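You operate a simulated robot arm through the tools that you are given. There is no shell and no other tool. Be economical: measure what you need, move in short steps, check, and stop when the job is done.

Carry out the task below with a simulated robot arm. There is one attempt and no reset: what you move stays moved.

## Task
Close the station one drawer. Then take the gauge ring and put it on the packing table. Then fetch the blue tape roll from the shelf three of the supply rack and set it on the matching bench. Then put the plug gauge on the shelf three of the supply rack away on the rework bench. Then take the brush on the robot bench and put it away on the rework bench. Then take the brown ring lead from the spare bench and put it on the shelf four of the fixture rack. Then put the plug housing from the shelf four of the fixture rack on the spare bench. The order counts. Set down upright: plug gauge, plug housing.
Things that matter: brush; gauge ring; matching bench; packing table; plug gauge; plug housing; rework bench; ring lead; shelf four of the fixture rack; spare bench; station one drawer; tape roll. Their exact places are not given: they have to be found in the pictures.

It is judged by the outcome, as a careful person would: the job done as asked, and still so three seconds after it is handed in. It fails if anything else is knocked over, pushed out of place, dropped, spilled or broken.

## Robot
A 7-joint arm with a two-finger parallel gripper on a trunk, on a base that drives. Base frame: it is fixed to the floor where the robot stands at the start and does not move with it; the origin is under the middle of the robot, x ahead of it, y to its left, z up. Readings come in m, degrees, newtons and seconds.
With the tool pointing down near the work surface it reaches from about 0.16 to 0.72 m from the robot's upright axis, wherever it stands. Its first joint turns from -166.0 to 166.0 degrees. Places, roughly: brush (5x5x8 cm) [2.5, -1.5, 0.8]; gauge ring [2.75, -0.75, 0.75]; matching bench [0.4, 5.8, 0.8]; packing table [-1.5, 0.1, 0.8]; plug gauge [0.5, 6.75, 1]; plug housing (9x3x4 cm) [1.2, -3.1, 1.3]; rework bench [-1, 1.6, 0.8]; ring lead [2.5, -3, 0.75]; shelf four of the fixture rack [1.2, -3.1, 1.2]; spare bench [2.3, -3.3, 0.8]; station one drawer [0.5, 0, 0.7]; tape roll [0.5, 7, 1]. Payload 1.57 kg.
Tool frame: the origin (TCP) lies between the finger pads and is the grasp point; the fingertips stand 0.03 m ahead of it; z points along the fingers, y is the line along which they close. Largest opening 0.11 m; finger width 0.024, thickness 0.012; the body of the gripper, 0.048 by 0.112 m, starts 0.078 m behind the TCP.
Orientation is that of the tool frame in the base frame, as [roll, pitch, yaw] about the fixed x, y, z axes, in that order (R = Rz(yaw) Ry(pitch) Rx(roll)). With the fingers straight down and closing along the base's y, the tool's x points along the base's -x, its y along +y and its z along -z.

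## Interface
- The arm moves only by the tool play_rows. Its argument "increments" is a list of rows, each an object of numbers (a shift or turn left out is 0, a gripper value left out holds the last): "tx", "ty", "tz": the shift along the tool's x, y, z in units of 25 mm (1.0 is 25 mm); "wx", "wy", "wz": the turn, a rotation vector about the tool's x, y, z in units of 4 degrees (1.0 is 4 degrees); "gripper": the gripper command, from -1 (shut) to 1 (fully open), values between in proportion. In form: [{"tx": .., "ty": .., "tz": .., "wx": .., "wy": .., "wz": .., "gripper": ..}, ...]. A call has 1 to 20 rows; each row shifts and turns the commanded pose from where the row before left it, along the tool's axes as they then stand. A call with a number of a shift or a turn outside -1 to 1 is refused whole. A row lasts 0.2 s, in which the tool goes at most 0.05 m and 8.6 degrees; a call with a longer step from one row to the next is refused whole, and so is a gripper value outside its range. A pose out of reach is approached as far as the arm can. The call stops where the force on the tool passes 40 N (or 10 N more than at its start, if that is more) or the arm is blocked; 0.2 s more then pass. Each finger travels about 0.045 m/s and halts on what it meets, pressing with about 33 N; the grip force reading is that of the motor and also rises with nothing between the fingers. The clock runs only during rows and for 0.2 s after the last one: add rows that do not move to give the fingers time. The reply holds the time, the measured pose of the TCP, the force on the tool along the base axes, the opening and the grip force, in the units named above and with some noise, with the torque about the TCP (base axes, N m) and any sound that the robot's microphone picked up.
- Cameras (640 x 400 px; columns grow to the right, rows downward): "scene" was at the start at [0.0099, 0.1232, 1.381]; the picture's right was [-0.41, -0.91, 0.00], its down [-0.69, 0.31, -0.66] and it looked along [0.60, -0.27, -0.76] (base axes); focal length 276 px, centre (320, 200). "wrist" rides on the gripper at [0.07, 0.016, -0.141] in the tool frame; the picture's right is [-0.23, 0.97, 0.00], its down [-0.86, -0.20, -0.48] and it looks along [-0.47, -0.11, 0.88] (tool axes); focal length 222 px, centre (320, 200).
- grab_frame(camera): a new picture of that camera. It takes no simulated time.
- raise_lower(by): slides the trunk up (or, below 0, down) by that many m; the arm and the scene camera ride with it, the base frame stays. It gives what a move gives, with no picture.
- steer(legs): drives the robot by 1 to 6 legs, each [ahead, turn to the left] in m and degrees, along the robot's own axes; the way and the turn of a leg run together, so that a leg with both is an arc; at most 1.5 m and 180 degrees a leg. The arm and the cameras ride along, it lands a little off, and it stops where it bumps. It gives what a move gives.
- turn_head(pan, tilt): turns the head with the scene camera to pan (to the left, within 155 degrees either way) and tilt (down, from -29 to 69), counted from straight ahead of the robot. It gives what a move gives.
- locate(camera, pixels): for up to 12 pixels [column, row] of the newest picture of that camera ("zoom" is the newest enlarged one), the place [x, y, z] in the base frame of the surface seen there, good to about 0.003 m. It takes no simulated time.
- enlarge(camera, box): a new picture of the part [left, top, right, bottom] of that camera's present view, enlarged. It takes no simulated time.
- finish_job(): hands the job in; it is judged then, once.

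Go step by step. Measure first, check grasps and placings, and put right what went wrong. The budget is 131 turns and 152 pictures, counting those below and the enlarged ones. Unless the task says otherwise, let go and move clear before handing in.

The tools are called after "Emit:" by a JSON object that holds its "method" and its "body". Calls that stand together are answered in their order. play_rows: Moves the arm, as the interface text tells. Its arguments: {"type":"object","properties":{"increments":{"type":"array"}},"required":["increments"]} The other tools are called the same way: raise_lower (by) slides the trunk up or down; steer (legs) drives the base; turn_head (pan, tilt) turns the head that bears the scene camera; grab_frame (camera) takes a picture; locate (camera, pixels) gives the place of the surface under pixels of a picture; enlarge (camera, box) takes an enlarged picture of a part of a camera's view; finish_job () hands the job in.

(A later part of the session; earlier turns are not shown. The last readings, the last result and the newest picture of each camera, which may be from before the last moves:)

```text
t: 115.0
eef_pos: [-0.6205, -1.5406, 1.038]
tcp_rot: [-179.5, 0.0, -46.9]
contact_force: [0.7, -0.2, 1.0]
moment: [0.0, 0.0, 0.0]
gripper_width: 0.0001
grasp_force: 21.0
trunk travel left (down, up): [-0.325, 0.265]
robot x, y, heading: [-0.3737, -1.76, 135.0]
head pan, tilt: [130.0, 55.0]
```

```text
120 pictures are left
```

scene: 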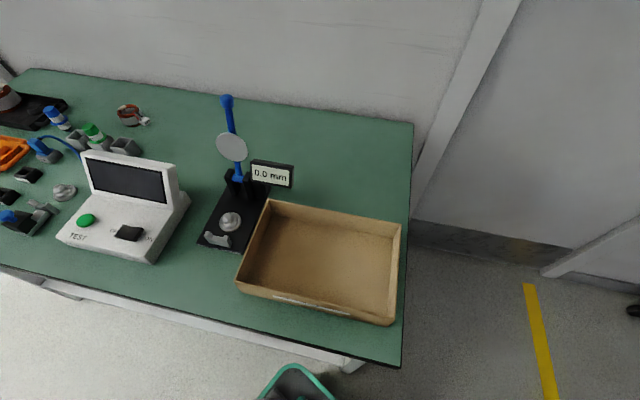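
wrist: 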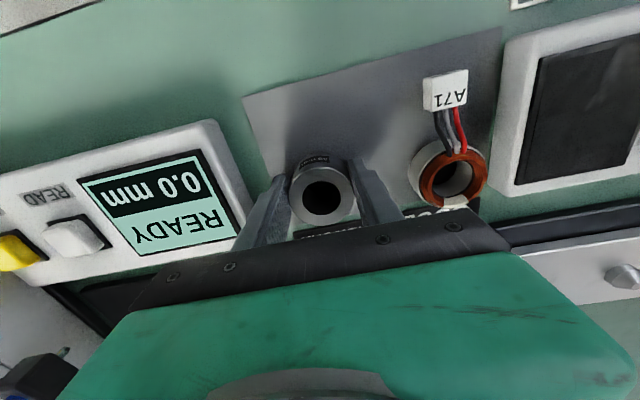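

The robot's long rear touched the goods bench leg/shelf while turning; nothing seems displaced. I reverse my route back to the ring.

Emit:
{"method": "steer", "body": {"legs": [[0, 45], [-1.5, 0], [-0.07, 0], [0, 49.5], [-1.5, 0], [0, 113.6]]}}

Emit:
{"method": "turn_head", "body": {"pan": 0, "tilt": 45}}

Emit:
{"method": "grab_frame", "body": {"camera": "scene"}}

Emit:
{"method": "grab_frame", "body": {"camera": "wrist"}}

```text
t: 129.8
eef_pos: [1.1927, -1.8307, 1.0382]
tcp_rot: [-179.4, 0.1, 51.3]
contact_force: [0.1, -1.0, -0.1]
moment: [0.0, 0.04, -0.02]
gripper_width: 0.0
grasp_force: 21.4
trunk travel left (down, up): [-0.325, 0.265]
robot x, y, heading: [1.3845, -1.5577, -118.5]
head pan, tilt: [130.0, 55.0]
stopped in leg 5: the robot was blocked; the commanded pose is now the measured one
```

```text
t: 131.9
eef_pos: [1.1942, -1.8321, 1.0384]
tcp_rot: [-179.5, 0.0, 51.2]
contact_force: [0.6, -0.5, -0.2]
moment: [0.0, 0.02, 0.01]
gripper_width: 0.0002
grasp_force: 21.5
trunk travel left (down, up): [-0.325, 0.265]
robot x, y, heading: [1.3847, -1.5519, -118.4]
head pan, tilt: [0.0, 45.0]
```

```text
119 pictures are left
```

scene: 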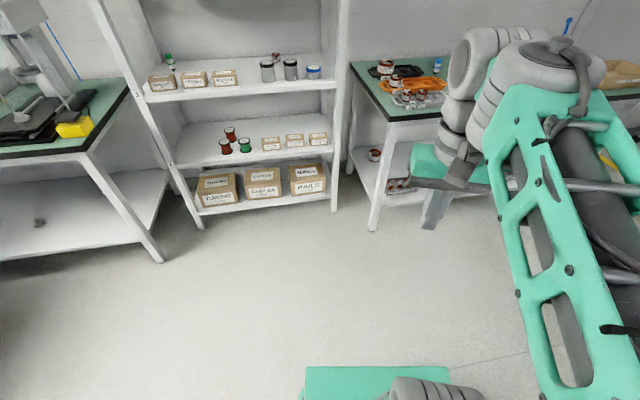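

```text
118 pictures are left
```

wrist: 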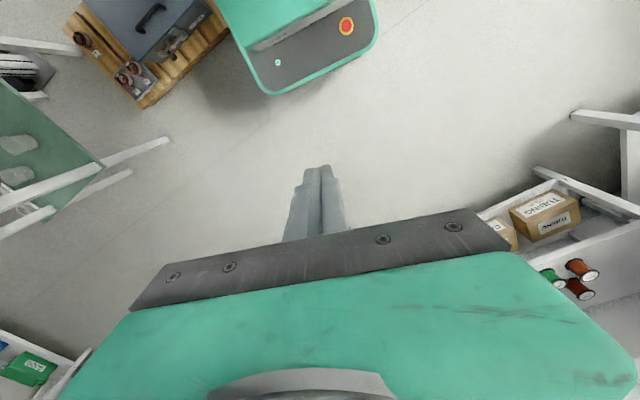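

Heading drifted to -118° and the robot's rear-right is near the pallet. I check behind.

Emit:
{"method": "turn_head", "body": {"pan": -130, "tilt": 50}}

Emit:
{"method": "grab_frame", "body": {"camera": "scene"}}

Emit:
{"method": "locate", "body": {"camera": "scene", "pixels": [[60, 250], [200, 100], [300, 100], [400, 100], [100, 150], [200, 200]]}}

Emit:
{"method": "turn_head", "body": {"pan": 150, "tilt": 50}}

Emit:
{"method": "grab_frame", "body": {"camera": "scene"}}

```text
t: 134.0
eef_pos: [1.1936, -1.8315, 1.038]
tcp_rot: [-179.6, -0.1, 51.1]
contact_force: [0.4, -0.3, 0.6]
moment: [0.0, 0.0, -0.01]
gripper_width: 0.0
grasp_force: 21.5
trunk travel left (down, up): [-0.325, 0.265]
robot x, y, heading: [1.3857, -1.5557, -118.2]
head pan, tilt: [-130.0, 50.0]
```

```text
117 pictures are left
```

scene: 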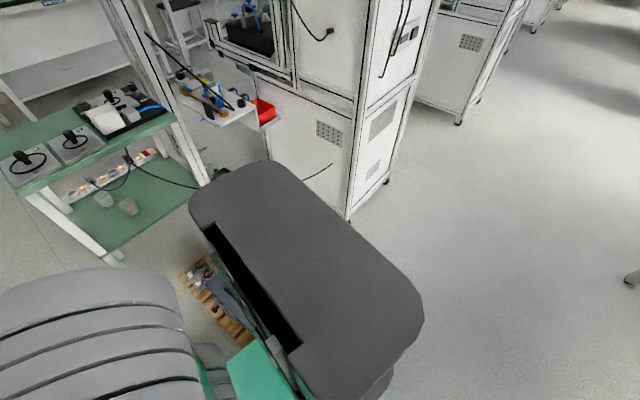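

```text
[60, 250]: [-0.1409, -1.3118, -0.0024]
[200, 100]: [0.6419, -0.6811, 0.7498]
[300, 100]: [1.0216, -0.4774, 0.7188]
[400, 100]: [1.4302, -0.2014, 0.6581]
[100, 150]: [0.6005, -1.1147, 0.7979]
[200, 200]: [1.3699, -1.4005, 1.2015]
```

```text
t: 137.9
eef_pos: [1.1944, -1.8316, 1.0386]
tcp_rot: [-179.6, 0.1, 51.2]
contact_force: [-0.3, -0.1, -0.6]
moment: [0.01, -0.02, -0.01]
gripper_width: 0.0003
grasp_force: 21.5
trunk travel left (down, up): [-0.325, 0.265]
robot x, y, heading: [1.3839, -1.5535, -118.7]
head pan, tilt: [150.0, 50.0]
```

```text
116 pictures are left
```

scene: 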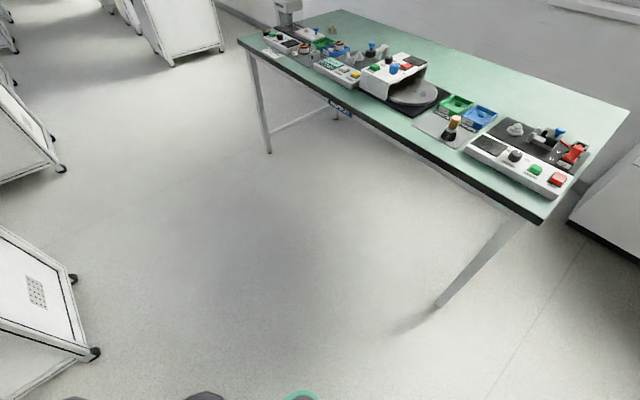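

The pallet sits against my right side; I pull forward to clear, swing round clockwise, and drive to the previous stand point.

Emit:
{"method": "steer", "body": {"legs": [[0.3, 0], [0, -100], [0, -90.5], [1.5, 0], [0, -68]]}}

Emit:
{"method": "turn_head", "body": {"pan": 0, "tilt": 45}}

Emit:
{"method": "grab_frame", "body": {"camera": "scene"}}

Emit:
{"method": "grab_frame", "body": {"camera": "wrist"}}

```text
t: 157.9
eef_pos: [2.4734, -0.7519, 1.0386]
tcp_rot: [-179.6, 0.0, 154.5]
contact_force: [-1.1, 0.5, 0.3]
moment: [0.02, 0.01, -0.03]
gripper_width: 0.0
grasp_force: 21.4
trunk travel left (down, up): [-0.325, 0.265]
robot x, y, heading: [2.162, -0.634, -15.3]
head pan, tilt: [150.0, 50.0]
```

```text
t: 160.3
eef_pos: [2.4745, -0.7512, 1.0388]
tcp_rot: [-179.6, 0.0, 154.6]
contact_force: [-0.5, 0.2, -0.3]
moment: [0.0, 0.01, -0.03]
gripper_width: 0.0001
grasp_force: 20.9
trunk travel left (down, up): [-0.325, 0.265]
robot x, y, heading: [2.159, -0.6325, -15.0]
head pan, tilt: [0.0, 45.0]
```

```text
115 pictures are left
```

scene: 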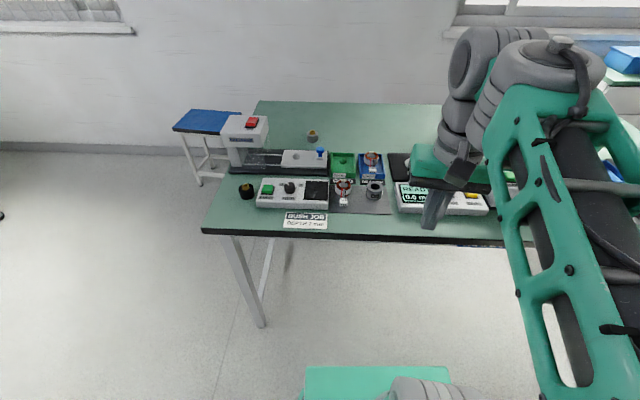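

```text
114 pictures are left
```

wrist: 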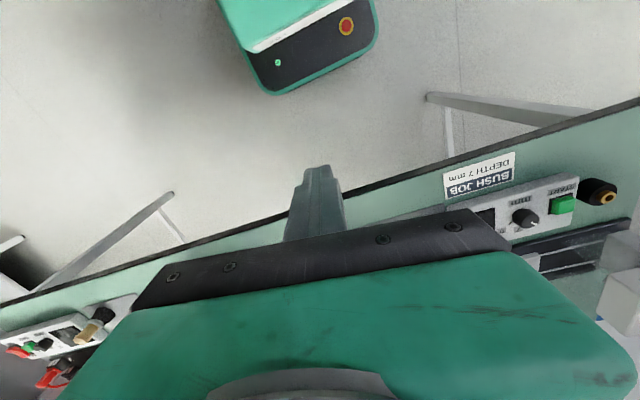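

The ring is still standing on the mat at (375,188). Measure it again.

Emit:
{"method": "enlarge", "body": {"camera": "scene", "box": [335, 165, 415, 215]}}

Emit:
{"method": "locate", "body": {"camera": "zoom", "pixels": [[318, 120], [255, 145], [380, 145], [318, 175], [315, 220], [70, 200]]}}

```text
8.00 times, centred on (375, 190) of scene
```

zoom: 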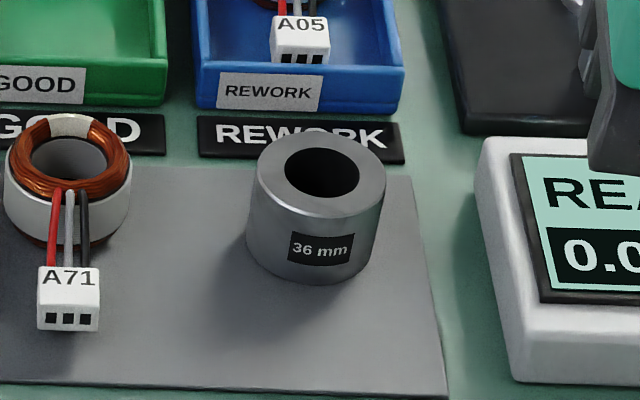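

```text
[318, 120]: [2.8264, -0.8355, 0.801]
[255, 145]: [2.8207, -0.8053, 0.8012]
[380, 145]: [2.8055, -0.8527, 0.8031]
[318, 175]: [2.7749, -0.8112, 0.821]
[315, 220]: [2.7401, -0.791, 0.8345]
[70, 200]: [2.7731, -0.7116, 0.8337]
```

Ring unmoved. Re-approach, grip slightly lower and lift gently.

Emit:
{"method": "play_rows", "body": {"increments": [{"wz": -0.9, "gripper": 0.36}, {"wz": -0.85}, {"tx": -0.95, "ty": 0.139}, {"tx": -0.95, "ty": 0.139}, {"tx": -0.95, "ty": 0.139}, {"tx": -0.95, "ty": 0.139}, {"tx": -0.95, "ty": 0.139}, {"tx": -0.95, "ty": 0.139}, {"tx": -0.95, "ty": 0.139}, {"tx": -0.95, "ty": 0.139}, {"tx": -0.95, "ty": 0.139}, {"tx": -0.95, "ty": 0.139}, {"tx": -0.95, "ty": 0.139}, {"tx": -0.95, "ty": 0.139}, {"tz": 1}, {"tz": 1}, {"tz": 1}, {"tz": 1}, {}]}}

Emit:
{"method": "grab_frame", "body": {"camera": "wrist"}}

Emit:
{"method": "locate", "body": {"camera": "wrist", "pixels": [[304, 135], [322, 130], [306, 148], [340, 148], [322, 164]]}}

```text
t: 164.3
eef_pos: [2.7577, -0.8038, 0.9371]
tcp_rot: [-179.7, 0.0, 161.6]
contact_force: [-0.6, 0.5, 1.0]
moment: [0.0, -0.01, -0.03]
gripper_width: 0.0745
grasp_force: 0.0
trunk travel left (down, up): [-0.325, 0.265]
robot x, y, heading: [2.1583, -0.6305, -15.1]
head pan, tilt: [0.0, 45.0]
```

```text
112 pictures are left
```

wrist: 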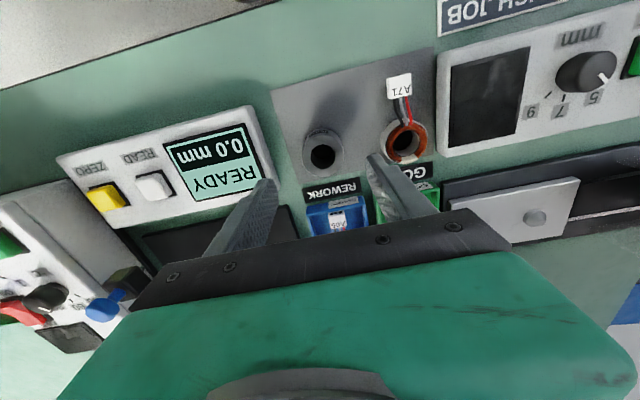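

```text
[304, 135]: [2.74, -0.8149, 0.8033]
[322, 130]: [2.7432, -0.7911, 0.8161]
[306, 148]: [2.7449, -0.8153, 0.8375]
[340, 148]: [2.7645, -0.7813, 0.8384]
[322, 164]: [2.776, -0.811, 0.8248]
```

Emit:
{"method": "play_rows", "body": {"increments": [{"tz": 0.9, "ty": 0.1}, {"tz": 0.9}, {"tz": 0.9}, {"tz": 0.8}, {"tz": 0.62}, {"gripper": -1}, {}, {}, {}, {}, {}, {}, {"tz": -0.1}, {"tz": -0.2}, {"tz": -0.3}, {"tz": -0.4}, {}]}}

Emit:
{"method": "grab_frame", "body": {"camera": "wrist"}}

```text
t: 167.9
eef_pos: [2.7584, -0.8011, 0.8598]
tcp_rot: [-179.7, -0.1, 161.5]
contact_force: [0.4, 0.1, -3.1]
moment: [0.04, 0.02, -0.02]
gripper_width: 0.0474
grasp_force: 32.8
trunk travel left (down, up): [-0.325, 0.265]
robot x, y, heading: [2.1597, -0.6298, -15.1]
head pan, tilt: [0.0, 45.0]
```

```text
111 pictures are left
```

wrist: 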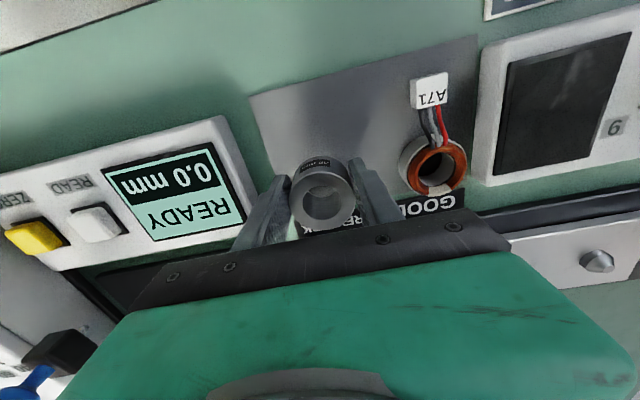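

The ring is lifted now (-3 N weight, still 47 mm). Continue lifting gently and retract.

Emit:
{"method": "play_rows", "body": {"increments": [{"tz": -0.3}, {"tz": -0.5}, {"tz": -0.6}, {"tz": -0.6}, {"tz": -0.6}, {"tz": -0.6}, {"tz": -0.6}, {"tz": -0.6}, {"tz": -0.6}, {"tz": -0.4}, {"tx": 0.4}, {"tx": 0.8}, {"tx": 0.9}, {"tx": 0.9}, {"tx": 0.9}, {"tx": 0.9}, {"tx": 0.9}, {"tx": 0.9}, {"tx": 0.9}, {"tx": 0.5}]}}

Emit:
{"method": "turn_head", "body": {"pan": 60, "tilt": 15}}

Emit:
{"method": "grab_frame", "body": {"camera": "scene"}}

Emit:
{"method": "turn_head", "body": {"pan": 130, "tilt": 30}}

Emit:
{"method": "grab_frame", "body": {"camera": "scene"}}

```text
t: 172.1
eef_pos: [2.5669, -0.7382, 0.9943]
tcp_rot: [-179.5, -0.1, 161.6]
contact_force: [0.0, -0.3, -3.9]
moment: [0.04, 0.02, -0.02]
gripper_width: 0.0476
grasp_force: 33.1
trunk travel left (down, up): [-0.325, 0.265]
robot x, y, heading: [2.1584, -0.6302, -14.9]
head pan, tilt: [0.0, 45.0]
```

```text
t: 173.4
eef_pos: [2.5679, -0.7374, 0.9941]
tcp_rot: [-179.5, -0.1, 161.7]
contact_force: [0.2, -1.0, -3.3]
moment: [0.04, 0.06, 0.0]
gripper_width: 0.0473
grasp_force: 32.8
trunk travel left (down, up): [-0.325, 0.265]
robot x, y, heading: [2.1605, -0.6346, -15.2]
head pan, tilt: [60.0, 15.0]
```

```text
110 pictures are left
```

scene: 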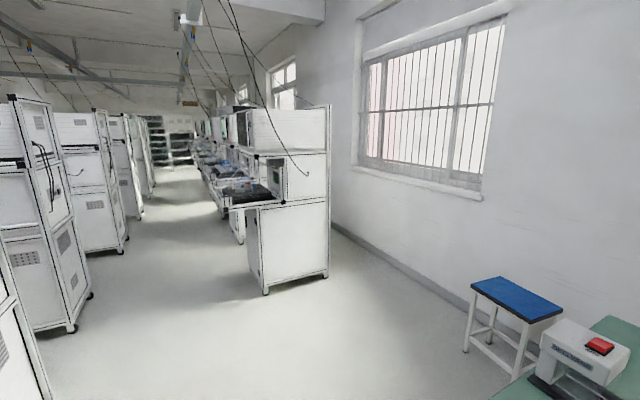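

```text
t: 174.8
eef_pos: [2.5678, -0.7373, 0.994]
tcp_rot: [-179.6, -0.1, 161.6]
contact_force: [-0.4, 0.0, -3.7]
moment: [0.01, 0.01, 0.01]
gripper_width: 0.0473
grasp_force: 33.4
trunk travel left (down, up): [-0.325, 0.265]
robot x, y, heading: [2.1605, -0.63, -15.1]
head pan, tilt: [130.0, 30.0]
```

```text
109 pictures are left
```

scene: 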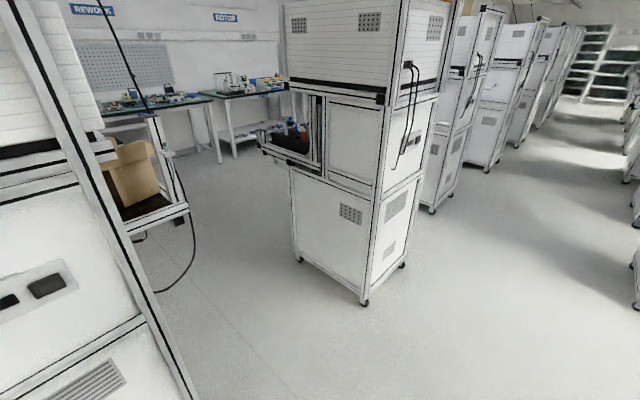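

There's a gap between stations 1 and 2 leading straight to rework/packing. Measure it.

Emit:
{"method": "locate", "body": {"camera": "scene", "pixels": [[298, 260], [363, 303], [200, 390], [155, 290], [185, 210], [193, 240], [230, 300], [220, 240], [240, 200], [160, 225], [262, 148], [403, 263]]}}

Emit:
{"method": "turn_head", "body": {"pan": 155, "tilt": 35}}

Emit:
{"method": "grab_frame", "body": {"camera": "scene"}}

```text
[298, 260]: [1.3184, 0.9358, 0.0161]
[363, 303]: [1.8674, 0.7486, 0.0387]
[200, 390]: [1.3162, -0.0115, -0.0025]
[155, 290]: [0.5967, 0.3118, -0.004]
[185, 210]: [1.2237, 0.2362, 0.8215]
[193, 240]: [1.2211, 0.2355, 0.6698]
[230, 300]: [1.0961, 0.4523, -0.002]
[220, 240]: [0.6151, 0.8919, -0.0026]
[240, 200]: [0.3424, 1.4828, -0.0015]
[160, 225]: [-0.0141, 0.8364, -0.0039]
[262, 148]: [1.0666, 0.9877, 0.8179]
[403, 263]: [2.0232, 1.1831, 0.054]
```

```text
t: 175.7
eef_pos: [2.5674, -0.7372, 0.9953]
tcp_rot: [-179.6, -0.2, 161.6]
contact_force: [-0.2, -0.1, -3.1]
moment: [-0.03, 0.0, 0.02]
gripper_width: 0.0474
grasp_force: 32.8
trunk travel left (down, up): [-0.325, 0.265]
robot x, y, heading: [2.1575, -0.6336, -15.1]
head pan, tilt: [154.7, 35.0]
```

```text
108 pictures are left
```

scene: 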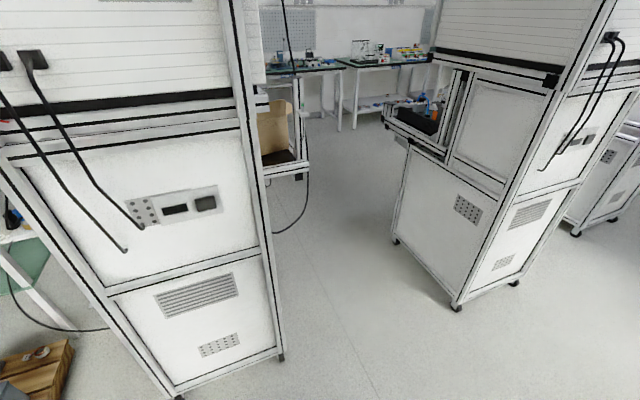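

Gap between stations is only ~0.67 m — tight. I take the known corridor, veering away from the goods bench before the last turn. First retract the arm slightly more.

Emit:
{"method": "play_rows", "body": {"increments": [{"tx": 0.4, "tz": -0.4}, {"tx": 0.8, "tz": -0.6}, {"tx": 0.8, "tz": -0.6}, {"tx": 0.8, "tz": -0.4}, {"tx": 0.4}]}}

Emit:
{"method": "steer", "body": {"legs": [[0, -114], [1.5, 0], [0, -51], [1.3, 0]]}}

```text
t: 176.9
eef_pos: [2.4922, -0.7118, 1.0457]
tcp_rot: [-179.6, -0.1, 161.6]
contact_force: [-0.4, -0.2, -2.3]
moment: [0.01, 0.02, 0.01]
gripper_width: 0.0474
grasp_force: 33.1
trunk travel left (down, up): [-0.325, 0.265]
robot x, y, heading: [2.1564, -0.6316, -15.3]
head pan, tilt: [154.7, 35.0]
```

```text
t: 197.4
eef_pos: [-0.4129, -1.8457, 1.0444]
tcp_rot: [-179.7, -0.2, -2.1]
contact_force: [-0.4, 0.4, -3.0]
moment: [0.01, -0.03, -0.01]
gripper_width: 0.0473
grasp_force: 33.1
trunk travel left (down, up): [-0.325, 0.265]
robot x, y, heading: [-0.0682, -1.8315, -178.7]
head pan, tilt: [154.7, 35.0]
```

Near the corridor's end; I check the rack on the west side before turning.

Emit:
{"method": "turn_head", "body": {"pan": -40, "tilt": 35}}

Emit:
{"method": "grab_frame", "body": {"camera": "scene"}}

Emit:
{"method": "locate", "body": {"camera": "scene", "pixels": [[100, 300], [150, 200], [200, 200], [250, 250], [300, 200], [320, 150], [350, 200], [400, 200], [200, 300], [100, 200], [450, 200], [320, 100]]}}

```text
t: 200.3
eef_pos: [-0.4126, -1.8454, 1.0439]
tcp_rot: [-179.6, -0.1, -2.1]
contact_force: [0.1, 0.2, -3.8]
moment: [-0.01, -0.02, 0.02]
gripper_width: 0.0473
grasp_force: 33.1
trunk travel left (down, up): [-0.325, 0.265]
robot x, y, heading: [-0.0698, -1.8337, -178.9]
head pan, tilt: [-40.0, 35.0]
```

```text
107 pictures are left
```

scene: 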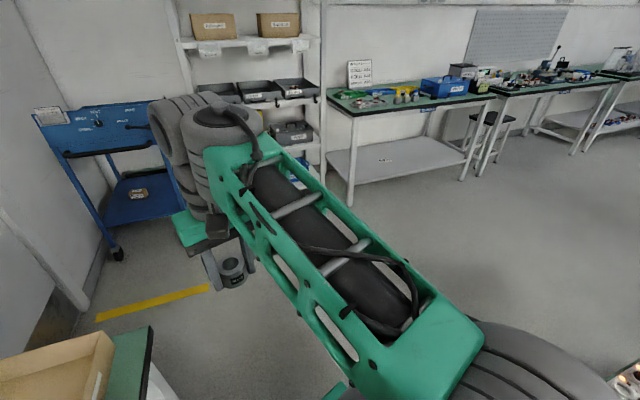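

```text
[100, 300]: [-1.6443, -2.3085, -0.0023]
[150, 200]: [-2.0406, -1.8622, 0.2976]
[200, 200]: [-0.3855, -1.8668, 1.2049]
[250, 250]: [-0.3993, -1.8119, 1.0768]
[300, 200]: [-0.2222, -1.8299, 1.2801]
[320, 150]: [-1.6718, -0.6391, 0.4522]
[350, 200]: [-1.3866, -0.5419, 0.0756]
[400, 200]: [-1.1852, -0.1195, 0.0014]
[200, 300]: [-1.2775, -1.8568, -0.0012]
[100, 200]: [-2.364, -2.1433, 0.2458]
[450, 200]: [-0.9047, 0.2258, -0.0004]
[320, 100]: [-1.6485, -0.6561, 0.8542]
```

Plenty of room to the west. Now measure the packing table.

Emit:
{"method": "enlarge", "body": {"camera": "scene", "box": [310, 50, 510, 175]}}

Emit:
{"method": "locate", "body": {"camera": "zoom", "pixels": [[70, 165], [150, 195], [300, 178], [450, 165], [560, 150], [120, 145], [200, 165], [330, 160], [430, 140], [60, 140], [590, 143], [480, 120]]}}

```text
3.20 times, centred on (410, 112) of scene
```

zoom: 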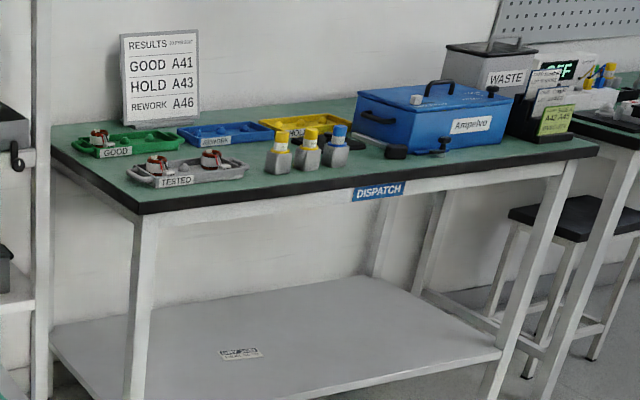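

```text
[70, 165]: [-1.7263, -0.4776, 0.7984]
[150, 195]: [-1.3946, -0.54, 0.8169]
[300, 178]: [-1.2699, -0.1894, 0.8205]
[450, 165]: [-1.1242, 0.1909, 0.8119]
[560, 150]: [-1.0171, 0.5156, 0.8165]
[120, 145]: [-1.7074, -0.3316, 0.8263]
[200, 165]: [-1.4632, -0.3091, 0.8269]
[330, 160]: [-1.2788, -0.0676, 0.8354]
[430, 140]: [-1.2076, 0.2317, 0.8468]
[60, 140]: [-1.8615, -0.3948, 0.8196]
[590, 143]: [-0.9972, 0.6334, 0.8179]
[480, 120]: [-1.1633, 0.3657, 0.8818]
```

Table front edge runs (-1.40,-0.55)→(-1.0,0.63), top z≈0.82. Drive to stand in front of it.

Emit:
{"method": "steer", "body": {"legs": [[0, -15], [0.2, 0], [0, -17], [0.35, 0], [0, -50], [1.25, 0]]}}

Emit:
{"method": "steer", "body": {"legs": [[0, 63]]}}

Emit:
{"method": "turn_head", "body": {"pan": 0, "tilt": 40}}

Emit:
{"method": "grab_frame", "body": {"camera": "scene"}}

```text
t: 213.8
eef_pos: [-0.8343, -0.0277, 1.0433]
tcp_rot: [-179.7, 0.0, -83.5]
contact_force: [0.1, 1.3, -2.3]
moment: [-0.05, 0.01, -0.03]
gripper_width: 0.0472
grasp_force: 32.1
trunk travel left (down, up): [-0.325, 0.265]
robot x, y, heading: [-0.7692, -0.3641, 99.6]
head pan, tilt: [-40.0, 35.0]
```

```text
t: 216.9
eef_pos: [-1.0986, -0.2701, 1.0444]
tcp_rot: [-179.6, -0.2, -20.7]
contact_force: [-0.1, -0.1, -4.1]
moment: [0.01, -0.05, -0.01]
gripper_width: 0.0471
grasp_force: 33.4
trunk travel left (down, up): [-0.325, 0.265]
robot x, y, heading: [-0.7668, -0.3605, 162.8]
head pan, tilt: [-40.0, 35.0]
```

```text
t: 218.0
eef_pos: [-1.0993, -0.2699, 1.0433]
tcp_rot: [-179.6, -0.1, -20.6]
contact_force: [1.4, -0.5, -3.6]
moment: [0.0, -0.02, 0.0]
gripper_width: 0.0469
grasp_force: 33.4
trunk travel left (down, up): [-0.325, 0.265]
robot x, y, heading: [-0.772, -0.366, 162.6]
head pan, tilt: [0.0, 40.0]
```

```text
105 pictures are left
```

scene: 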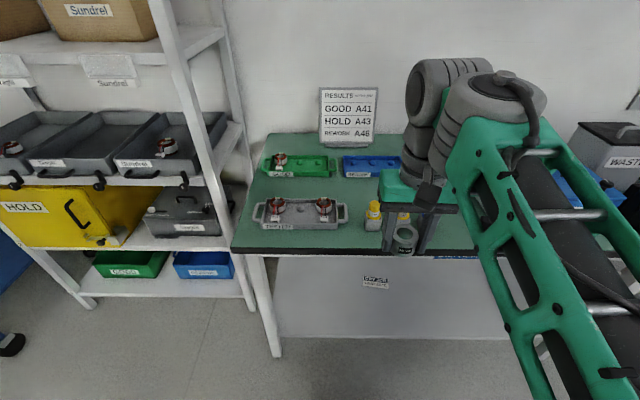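

Emit:
{"method": "enlarge", "body": {"camera": "scene", "box": [230, 120, 470, 270]}}

Emit:
{"method": "grab_frame", "body": {"camera": "wrist"}}

Emit:
{"method": "locate", "body": {"camera": "zoom", "pixels": [[305, 225], [355, 225], [330, 180], [330, 250], [290, 275], [330, 290], [305, 180], [280, 150], [370, 250], [340, 345], [90, 180], [160, 300]]}}

```text
2.67 times, centred on (350, 195) of scene
```

zoom: 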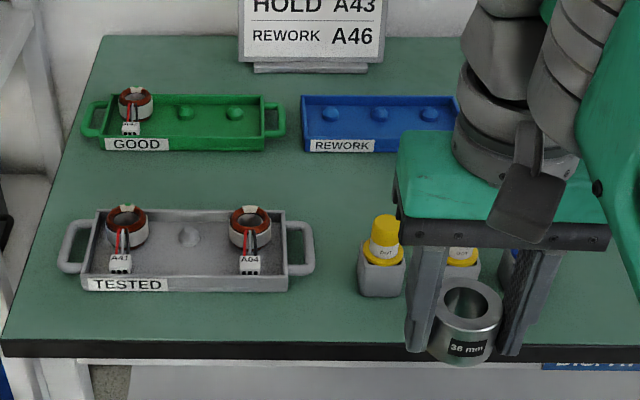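

```text
103 pictures are left
```

wrist: 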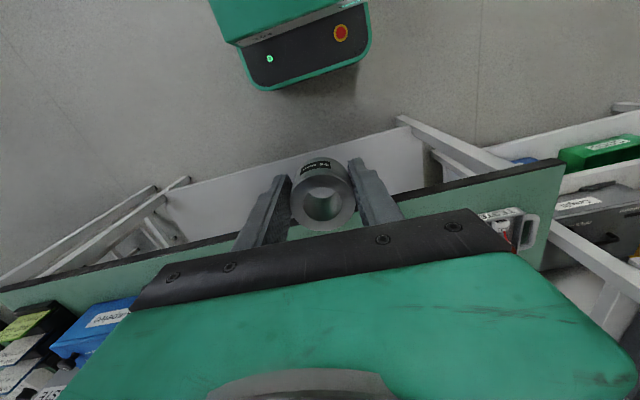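

```text
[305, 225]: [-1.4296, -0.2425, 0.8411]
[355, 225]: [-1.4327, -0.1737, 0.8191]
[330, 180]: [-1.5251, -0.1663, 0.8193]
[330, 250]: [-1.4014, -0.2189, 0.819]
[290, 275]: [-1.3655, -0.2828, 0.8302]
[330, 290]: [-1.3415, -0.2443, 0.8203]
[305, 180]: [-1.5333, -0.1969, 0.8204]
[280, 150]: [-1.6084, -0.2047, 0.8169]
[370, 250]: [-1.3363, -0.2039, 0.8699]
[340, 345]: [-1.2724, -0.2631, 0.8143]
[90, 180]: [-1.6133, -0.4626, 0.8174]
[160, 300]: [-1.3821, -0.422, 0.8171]
```

A clear spot is between the trays at zoom (345,190) ≈ (-1.51,-0.16); it needs me 0.12 m closer.

Emit:
{"method": "steer", "body": {"legs": [[0.13, 0]]}}

```text
t: 219.3
eef_pos: [-1.2224, -0.2324, 1.0454]
tcp_rot: [-179.5, -0.2, -20.5]
contact_force: [0.5, -0.4, -3.5]
moment: [0.01, -0.01, 0.02]
gripper_width: 0.0471
grasp_force: 33.3
trunk travel left (down, up): [-0.325, 0.265]
robot x, y, heading: [-0.8907, -0.3251, 163.1]
head pan, tilt: [0.0, 40.0]
```

Emit:
{"method": "play_rows", "body": {"increments": [{"tx": -0.5, "ty": 0.06}, {"tx": -0.9, "ty": 0.1}, {"tx": -0.9, "ty": 0.1}, {"tx": -0.9, "ty": 0.1}, {"tx": -0.9, "ty": 0.1}, {"tx": -0.9, "ty": 0.1}, {"tx": -0.9, "ty": 0.1}, {"tx": -0.9, "ty": 0.1}, {"tx": -0.9, "ty": 0.1}, {"tx": -0.9, "ty": 0.1}, {"tx": -0.9, "ty": 0.1}, {"tx": -0.9, "ty": 0.1}, {"tx": -0.9, "ty": 0.1}, {"tx": -0.4, "ty": 0.03}, {"tz": 0.5}, {"tz": 0.9}, {"tz": 0.9}, {"tz": 0.9}, {"tz": 0.5}, {}]}}

Emit:
{"method": "enlarge", "body": {"camera": "scene", "box": [230, 120, 470, 270]}}

Emit:
{"method": "grab_frame", "body": {"camera": "wrist"}}

```text
t: 223.5
eef_pos: [-1.5086, -0.1601, 0.9518]
tcp_rot: [-179.6, -0.1, -20.4]
contact_force: [-0.7, 0.1, -3.0]
moment: [0.03, -0.03, -0.02]
gripper_width: 0.0473
grasp_force: 33.5
trunk travel left (down, up): [-0.325, 0.265]
robot x, y, heading: [-0.8934, -0.3254, 162.7]
head pan, tilt: [0.0, 40.0]
```

```text
2.67 times, centred on (350, 195) of scene
```

zoom: 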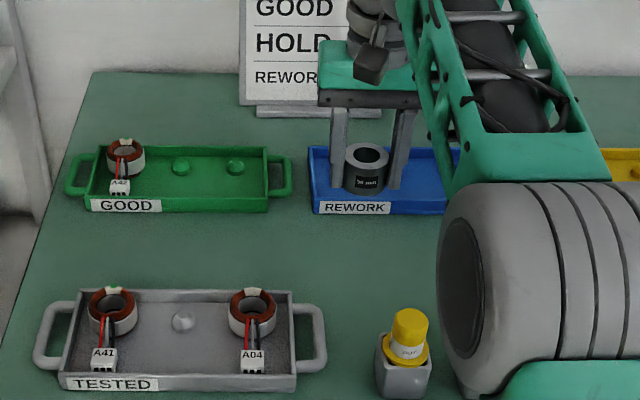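

```text
101 pictures are left
```

wrist: 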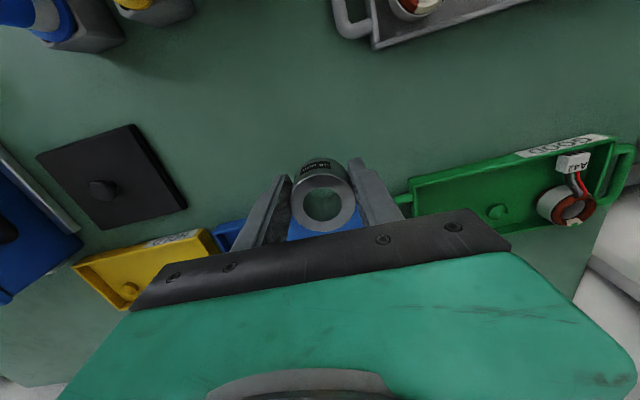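

Check the tray's front edge relative to the drop spot.

Emit:
{"method": "locate", "body": {"camera": "zoom", "pixels": [[320, 218], [440, 220], [375, 235], [375, 285], [318, 300], [405, 330]]}}

Emit:
{"method": "locate", "body": {"camera": "wrist", "pixels": [[335, 130], [225, 225], [380, 215], [150, 130], [100, 230]]}}

```text
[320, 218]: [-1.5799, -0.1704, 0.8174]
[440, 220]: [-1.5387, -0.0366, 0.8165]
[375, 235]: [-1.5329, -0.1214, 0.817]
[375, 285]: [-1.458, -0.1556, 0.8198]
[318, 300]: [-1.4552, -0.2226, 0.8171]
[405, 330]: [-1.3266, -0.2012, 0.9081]
```

```text
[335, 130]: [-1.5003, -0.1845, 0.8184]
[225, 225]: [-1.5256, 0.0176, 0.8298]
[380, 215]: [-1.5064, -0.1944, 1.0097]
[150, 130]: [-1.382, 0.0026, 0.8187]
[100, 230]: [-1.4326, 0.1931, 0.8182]
```

Tray edge is 6.5 cm beyond the drop centre — fine. Lower to the table.

Emit:
{"method": "play_rows", "body": {"increments": [{"tz": 0.6, "tx": 0.2}, {"tz": 0.8}, {"tz": 0.8}, {"tz": 0.8}, {"tz": 0.5}, {"tz": 0.2}, {"tz": 0.1}, {"tz": 0.08}, {}]}}

```text
t: 225.5
eef_pos: [-1.5028, -0.1614, 0.8532]
tcp_rot: [-179.5, -0.2, -20.5]
contact_force: [0.3, 0.0, -3.5]
moment: [-0.03, -0.01, -0.01]
gripper_width: 0.0473
grasp_force: 32.9
trunk travel left (down, up): [-0.325, 0.265]
robot x, y, heading: [-0.8888, -0.3245, 162.8]
head pan, tilt: [0.0, 40.0]
```

Emit:
{"method": "play_rows", "body": {"increments": [{"tz": 0.05}, {"tz": 0.05}, {}]}}

```text
t: 226.3
eef_pos: [-1.5033, -0.161, 0.8523]
tcp_rot: [-179.6, 0.0, -20.5]
contact_force: [0.5, 1.0, 0.6]
moment: [-0.02, 0.05, 0.0]
gripper_width: 0.047
grasp_force: 32.9
trunk travel left (down, up): [-0.325, 0.265]
robot x, y, heading: [-0.8918, -0.322, 162.8]
head pan, tilt: [0.0, 40.0]
```

Weight is off the gripper: it is on the table. Open slightly, rise, retract and check.

Emit:
{"method": "play_rows", "body": {"increments": [{"gripper": 0.1}, {"gripper": 0.25}, {}, {"tz": -0.4}, {"tz": -0.8}, {"tz": -1}, {"tz": -1}, {"tz": -1}, {"tz": -1}, {"tz": -1}, {"tx": 1, "tz": -0.5}, {"tx": 1}, {"tx": 1}, {"tx": 1}, {"tx": 1}, {"tx": 1}, {"tx": 1}, {"tx": 1}, {"tx": 1}, {"tx": 1}]}}

Emit:
{"method": "grab_frame", "body": {"camera": "scene"}}

Emit:
{"method": "turn_head", "body": {"pan": -40, "tilt": 30}}

Emit:
{"method": "grab_frame", "body": {"camera": "scene"}}

Emit:
{"method": "enlarge", "body": {"camera": "scene", "box": [240, 60, 640, 310]}}

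```text
t: 230.5
eef_pos: [-1.2689, -0.2489, 1.0182]
tcp_rot: [-179.6, -0.1, -20.4]
contact_force: [-0.6, 0.2, 0.1]
moment: [0.02, -0.04, -0.01]
gripper_width: 0.069
grasp_force: 0.0
trunk travel left (down, up): [-0.325, 0.265]
robot x, y, heading: [-0.8924, -0.3271, 162.8]
head pan, tilt: [0.0, 40.0]
```

```text
100 pictures are left
```

scene: 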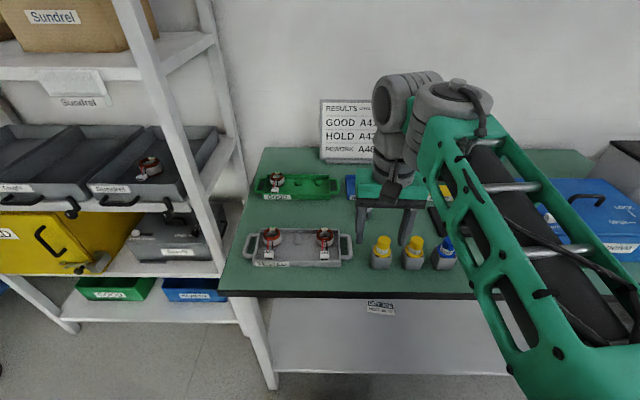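

```text
t: 231.6
eef_pos: [-1.2695, -0.2486, 1.0192]
tcp_rot: [-179.6, -0.1, -20.5]
contact_force: [0.1, 0.1, 1.0]
moment: [-0.02, 0.0, -0.01]
gripper_width: 0.0686
grasp_force: 0.0
trunk travel left (down, up): [-0.325, 0.265]
robot x, y, heading: [-0.8948, -0.3253, 162.6]
head pan, tilt: [-40.0, 30.0]
```

```text
99 pictures are left
```

scene: 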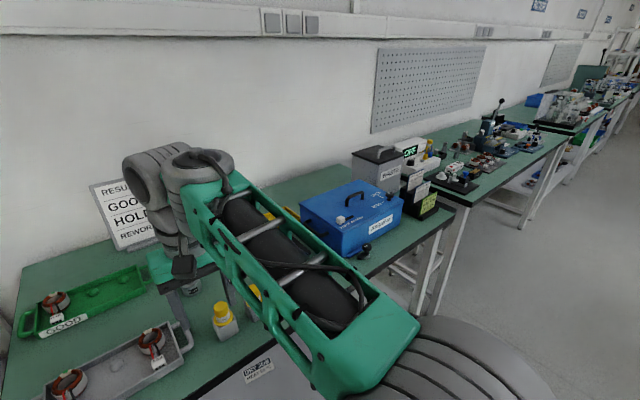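

```text
1.60 times, centred on (440, 185) of scene
```

zoom: 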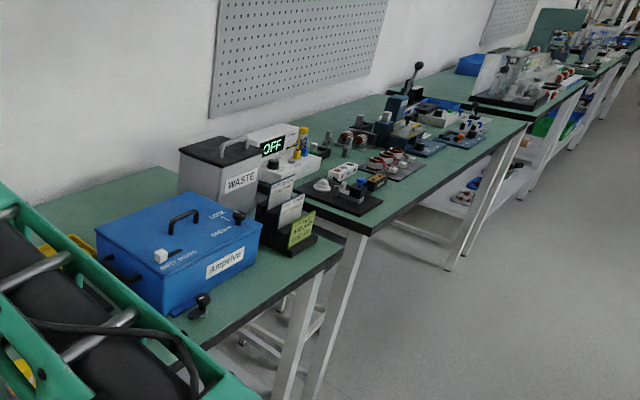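

Arm hides the ring; I back off, turn into the aisle and check both.

Emit:
{"method": "play_rows", "body": {"increments": [{"tx": 0.8}, {"tx": 0.8}, {"tx": 0.4}]}}

Emit:
{"method": "steer", "body": {"legs": [[-0.4, 0], [0, -90.6]]}}

Emit:
{"method": "turn_head", "body": {"pan": 88, "tilt": 35}}

Emit:
{"method": "grab_frame", "body": {"camera": "scene"}}

Emit:
{"method": "turn_head", "body": {"pan": 10, "tilt": 20}}

Emit:
{"method": "grab_frame", "body": {"camera": "scene"}}

```text
t: 232.4
eef_pos: [-1.2218, -0.2657, 1.0194]
tcp_rot: [-179.6, -0.2, -20.6]
contact_force: [-0.6, 0.2, 0.3]
moment: [-0.02, -0.01, 0.03]
gripper_width: 0.0687
grasp_force: 0.0
trunk travel left (down, up): [-0.325, 0.265]
robot x, y, heading: [-0.8923, -0.3256, 162.9]
head pan, tilt: [-40.0, 30.0]
```

```text
t: 238.7
eef_pos: [-0.4518, -0.1142, 1.0192]
tcp_rot: [-179.6, -0.2, -111.0]
contact_force: [0.6, 0.0, 0.0]
moment: [-0.01, 0.0, 0.01]
gripper_width: 0.069
grasp_force: 0.0
trunk travel left (down, up): [-0.325, 0.265]
robot x, y, heading: [-0.5108, -0.4415, 72.2]
head pan, tilt: [-40.0, 30.0]
```

```text
t: 240.8
eef_pos: [-0.4528, -0.1153, 1.0191]
tcp_rot: [-179.6, -0.1, -111.0]
contact_force: [0.2, 0.0, 0.0]
moment: [0.01, -0.01, 0.0]
gripper_width: 0.0686
grasp_force: 0.0
trunk travel left (down, up): [-0.325, 0.265]
robot x, y, heading: [-0.5118, -0.4434, 72.3]
head pan, tilt: [88.0, 35.0]
```

```text
97 pictures are left
```

scene: 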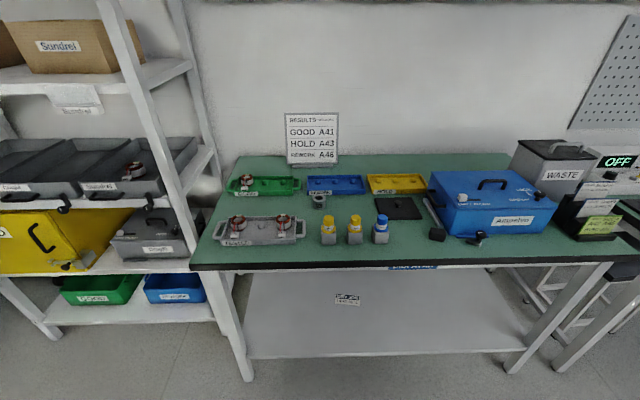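

```text
t: 242.3
eef_pos: [-0.4523, -0.1137, 1.0194]
tcp_rot: [-179.5, -0.1, -111.0]
contact_force: [0.0, -0.2, 0.6]
moment: [-0.02, 0.01, 0.01]
gripper_width: 0.0686
grasp_force: 0.0
trunk travel left (down, up): [-0.325, 0.265]
robot x, y, heading: [-0.5127, -0.4417, 72.3]
head pan, tilt: [10.0, 20.0]
```

```text
96 pictures are left
```

scene: 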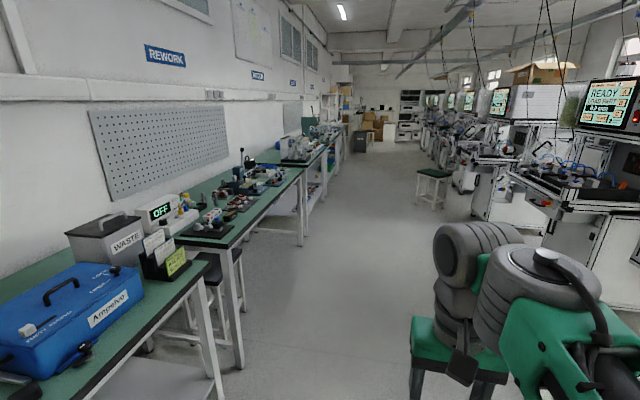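

Gauge ring stands on the packing table at (318,200). Now measure the aisle ahead.

Emit:
{"method": "locate", "body": {"camera": "scene", "pixels": [[432, 172], [420, 205], [445, 208], [302, 170], [300, 245], [330, 200], [355, 150], [475, 215], [390, 200], [395, 140], [335, 140], [235, 365]]}}

Emit:
{"method": "enlarge", "body": {"camera": "scene", "box": [260, 60, 480, 200]}}

```text
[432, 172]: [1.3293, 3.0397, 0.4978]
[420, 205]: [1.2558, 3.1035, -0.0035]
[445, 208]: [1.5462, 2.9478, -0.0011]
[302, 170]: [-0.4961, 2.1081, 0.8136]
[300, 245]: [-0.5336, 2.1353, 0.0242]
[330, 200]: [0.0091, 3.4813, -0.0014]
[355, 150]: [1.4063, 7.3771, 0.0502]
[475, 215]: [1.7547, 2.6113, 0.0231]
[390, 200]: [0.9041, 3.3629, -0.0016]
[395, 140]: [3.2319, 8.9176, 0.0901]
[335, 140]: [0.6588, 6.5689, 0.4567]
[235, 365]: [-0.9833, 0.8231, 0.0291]
```

```text
2.86 times, centred on (370, 130) of scene
```

zoom: 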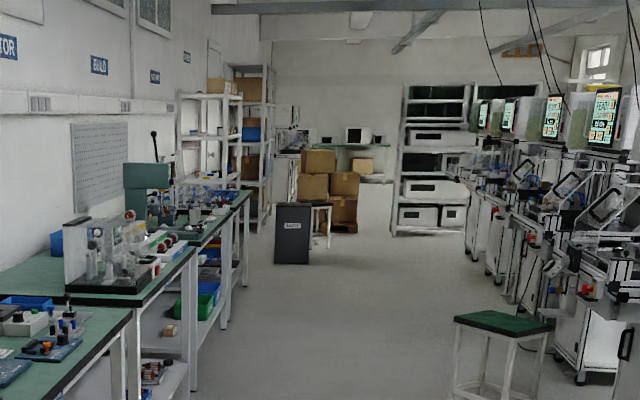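

Aisle runs along 72°; stool at (1.33,3.04) leaves ample room. Drive 6 m along it.

Emit:
{"method": "steer", "body": {"legs": [[1.5, 0.5], [1.5, 0], [1.5, 0], [1.3, 0]]}}

Emit:
{"method": "turn_head", "body": {"pan": 60, "tilt": 20}}

Emit:
{"method": "grab_frame", "body": {"camera": "scene"}}

```text
t: 270.1
eef_pos: [1.3312, 5.44, 1.0201]
tcp_rot: [-179.7, -0.1, -110.9]
contact_force: [0.1, 0.4, 0.7]
moment: [0.0, 0.0, -0.02]
gripper_width: 0.0689
grasp_force: 0.0
trunk travel left (down, up): [-0.325, 0.265]
robot x, y, heading: [1.2714, 5.1148, 72.4]
head pan, tilt: [10.0, 20.0]
```

```text
t: 271.2
eef_pos: [1.3304, 5.441, 1.0199]
tcp_rot: [-179.7, -0.1, -110.8]
contact_force: [-0.1, -0.5, -0.1]
moment: [-0.02, -0.01, -0.01]
gripper_width: 0.0688
grasp_force: 0.1
trunk travel left (down, up): [-0.325, 0.265]
robot x, y, heading: [1.2729, 5.1096, 72.8]
head pan, tilt: [60.0, 20.0]
```

```text
94 pictures are left
```

scene: 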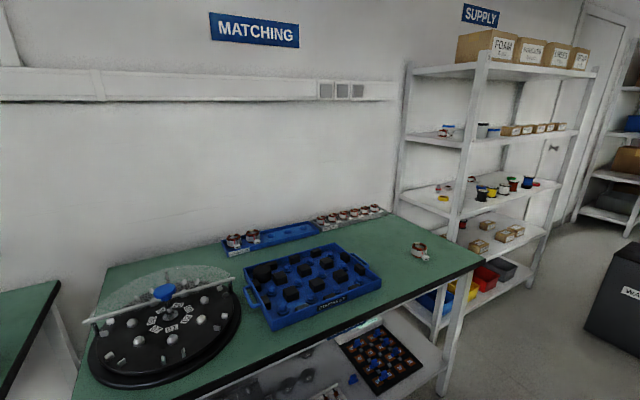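

Matching bench and supply rack found. Zoom on the rack's third shelf.

Emit:
{"method": "enlarge", "body": {"camera": "scene", "box": [400, 110, 600, 235]}}

Emit:
{"method": "locate", "body": {"camera": "zoom", "pixels": [[265, 265], [405, 220], [230, 225], [130, 285], [170, 265], [330, 245], [165, 290], [540, 240], [60, 235], [310, 325], [560, 145], [220, 150]]}}

Emit:
{"method": "locate", "body": {"camera": "scene", "pixels": [[485, 262], [110, 270], [390, 305], [400, 235], [440, 250], [370, 225], [420, 245], [440, 395], [320, 300], [250, 370]]}}

```text
3.20 times, centred on (500, 172) of scene
```

zoom: 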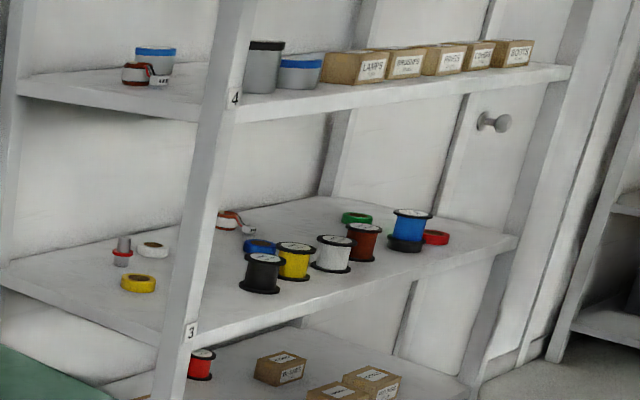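

```text
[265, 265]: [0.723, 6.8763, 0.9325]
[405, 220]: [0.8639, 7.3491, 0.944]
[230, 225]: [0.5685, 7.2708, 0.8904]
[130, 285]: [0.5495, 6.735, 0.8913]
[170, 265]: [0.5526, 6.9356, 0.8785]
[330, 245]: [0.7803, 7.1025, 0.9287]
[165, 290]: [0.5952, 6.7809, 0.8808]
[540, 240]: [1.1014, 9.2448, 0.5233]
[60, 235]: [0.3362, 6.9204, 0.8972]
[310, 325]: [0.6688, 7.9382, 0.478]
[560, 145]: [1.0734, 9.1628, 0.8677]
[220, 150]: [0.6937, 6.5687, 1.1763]
```

```text
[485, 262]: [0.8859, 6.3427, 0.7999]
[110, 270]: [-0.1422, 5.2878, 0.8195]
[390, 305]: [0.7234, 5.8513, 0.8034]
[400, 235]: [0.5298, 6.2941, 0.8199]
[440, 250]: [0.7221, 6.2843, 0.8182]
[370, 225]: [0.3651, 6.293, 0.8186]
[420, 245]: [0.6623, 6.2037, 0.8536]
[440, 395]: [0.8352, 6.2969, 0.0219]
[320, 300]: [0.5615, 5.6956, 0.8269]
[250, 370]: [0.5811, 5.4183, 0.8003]
```

The blue tape roll (zoom 260,247) sits behind the black and yellow spools on shelf 3 (z≈0.88); plug gauge at (122,250). I drive in front of the rack.

Emit:
{"method": "steer", "body": {"legs": [[1.43, 0], [0, 89.5], [0.3, 0]]}}

Emit:
{"method": "turn_head", "body": {"pan": 0, "tilt": 30}}

Emit:
{"method": "grab_frame", "body": {"camera": "scene"}}

```text
t: 283.8
eef_pos: [1.0811, 6.6244, 1.0191]
tcp_rot: [-179.5, -0.1, -21.0]
contact_force: [0.1, -1.0, 0.0]
moment: [0.01, 0.02, -0.01]
gripper_width: 0.069
grasp_force: 0.0
trunk travel left (down, up): [-0.325, 0.265]
robot x, y, heading: [1.4101, 6.5661, 162.5]
head pan, tilt: [60.0, 20.0]
```

```text
t: 285.1
eef_pos: [1.081, 6.6236, 1.0195]
tcp_rot: [-179.5, 0.0, -21.0]
contact_force: [-0.1, 0.8, 1.5]
moment: [0.0, -0.04, 0.0]
gripper_width: 0.0686
grasp_force: 0.1
trunk travel left (down, up): [-0.325, 0.265]
robot x, y, heading: [1.4099, 6.5645, 162.3]
head pan, tilt: [0.0, 30.0]
```

```text
92 pictures are left
```

scene: 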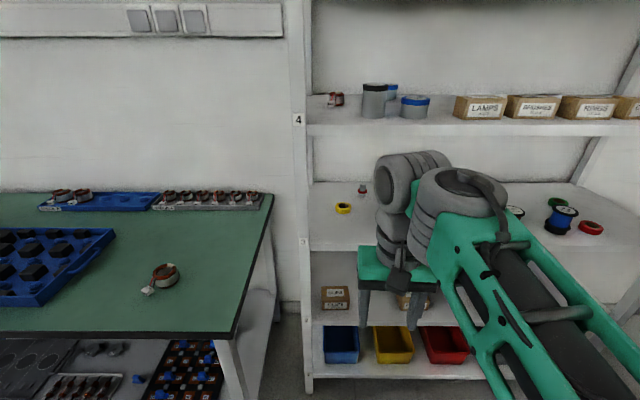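

The arm blocks the view; I swing it left and tilt the tool forward 45° (for reaching between shelves), then look.

Emit:
{"method": "play_rows", "body": {"increments": [{"ty": 1, "wy": -1, "gripper": 1}, {"ty": 1, "wy": -1}, {"ty": 1, "wy": -1}, {"ty": 1, "wy": -1}, {"ty": 1, "wy": -1}, {"ty": 1, "wy": -1}, {"ty": 1, "wy": -1}, {"ty": 1, "wy": -1}, {"ty": 1, "wy": -1}, {"ty": 1, "wy": -1}, {"wy": -1}, {}]}}

Emit:
{"method": "grab_frame", "body": {"camera": "scene"}}

Emit:
{"method": "grab_frame", "body": {"camera": "wrist"}}

```text
t: 285.9
eef_pos: [1.0228, 6.6011, 0.9528]
tcp_rot: [-175.9, 2.0, -28.6]
contact_force: [-0.1, 0.3, -0.2]
moment: [0.0, 0.0, 0.01]
gripper_width: 0.11
grasp_force: 0.1
trunk travel left (down, up): [-0.325, 0.265]
robot x, y, heading: [1.4103, 6.5618, 162.1]
head pan, tilt: [0.0, 30.0]
stopped in row 4: the arm was blocked; the commanded pose is now the measured one
```

```text
91 pictures are left
```

scene: 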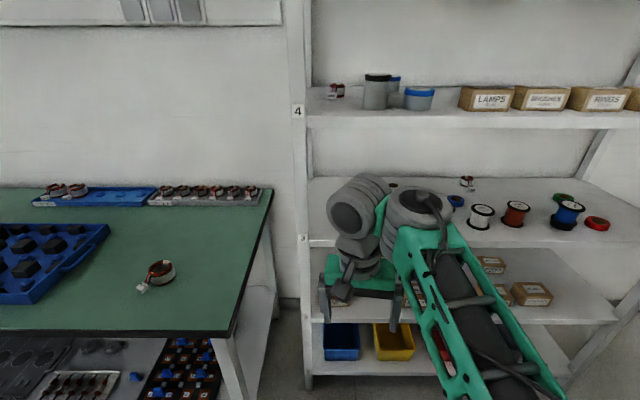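

```text
90 pictures are left
```

wrist: 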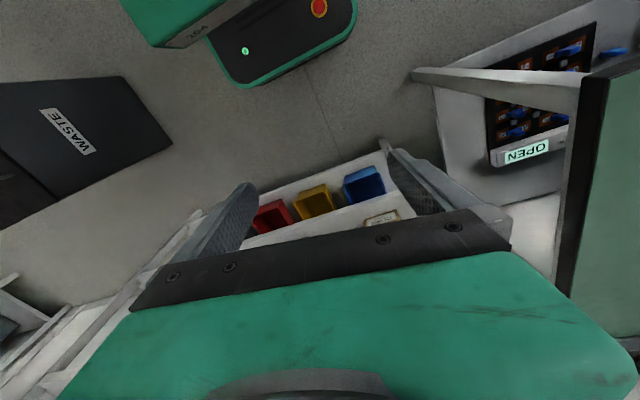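

The tilt was blocked in this folded posture. The blue tape roll now shows at (456,201); measure it and the neighbours first.

Emit:
{"method": "enlarge", "body": {"camera": "scene", "box": [310, 160, 470, 260]}}

Emit:
{"method": "locate", "body": {"camera": "zoom", "pixels": [[582, 160], [560, 165], [600, 170], [585, 150], [585, 175], [625, 85], [335, 100], [590, 230], [40, 330], [330, 110]]}}

Emit:
{"method": "locate", "body": {"camera": "scene", "pixels": [[480, 215], [515, 212], [340, 128], [340, 240], [600, 230], [420, 130], [456, 201], [500, 240]]}}

```text
4.00 times, centred on (390, 210) of scene
```

zoom: 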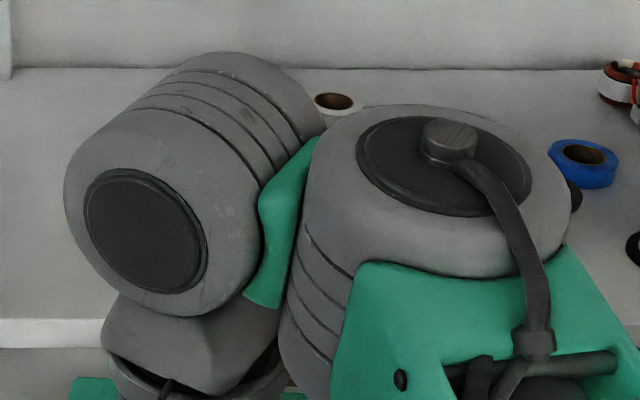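

```text
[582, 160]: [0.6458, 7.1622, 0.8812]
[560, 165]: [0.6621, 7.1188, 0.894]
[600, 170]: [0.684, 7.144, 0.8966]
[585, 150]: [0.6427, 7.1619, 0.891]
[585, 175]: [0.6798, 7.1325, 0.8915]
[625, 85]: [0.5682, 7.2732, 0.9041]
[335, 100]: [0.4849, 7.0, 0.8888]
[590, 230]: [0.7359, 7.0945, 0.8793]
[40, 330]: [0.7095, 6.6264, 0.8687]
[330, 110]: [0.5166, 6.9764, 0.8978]
```

```text
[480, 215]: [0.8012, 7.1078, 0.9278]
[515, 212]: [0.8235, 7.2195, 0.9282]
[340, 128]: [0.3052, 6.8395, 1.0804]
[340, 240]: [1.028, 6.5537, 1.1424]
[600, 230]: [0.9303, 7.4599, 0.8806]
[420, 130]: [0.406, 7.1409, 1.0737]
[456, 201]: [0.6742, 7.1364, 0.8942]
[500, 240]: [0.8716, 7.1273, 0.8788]
```

Blue roll centre ≈(0.660,7.142), 0.2 m inside the rack behind the white spool; I'll enter nearly horizontally with the wrist camera on top, so first test turning the tool 180°.

Emit:
{"method": "play_rows", "body": {"increments": [{"tz": -1}, {"tz": -1}, {"tz": -1}, {"wz": 1}, {"wz": 1}, {"wz": 1}, {"wz": 1}, {"wz": 1}, {"wz": 1}, {"wz": 1}, {"wz": 1}, {"wz": 1}, {"wz": 1}, {"wz": 1}, {"wz": 1}, {"wz": 1}, {"wz": 1}, {"wz": 1}, {"wz": 1}, {"wz": 1}]}}

```text
t: 290.1
eef_pos: [1.036, 6.5904, 1.0417]
tcp_rot: [179.2, 4.6, -96.6]
contact_force: [-0.2, 0.5, -0.2]
moment: [-0.02, 0.01, 0.0]
gripper_width: 0.1099
grasp_force: 0.0
trunk travel left (down, up): [-0.325, 0.265]
robot x, y, heading: [1.4117, 6.5621, 162.1]
head pan, tilt: [0.0, 30.0]
```

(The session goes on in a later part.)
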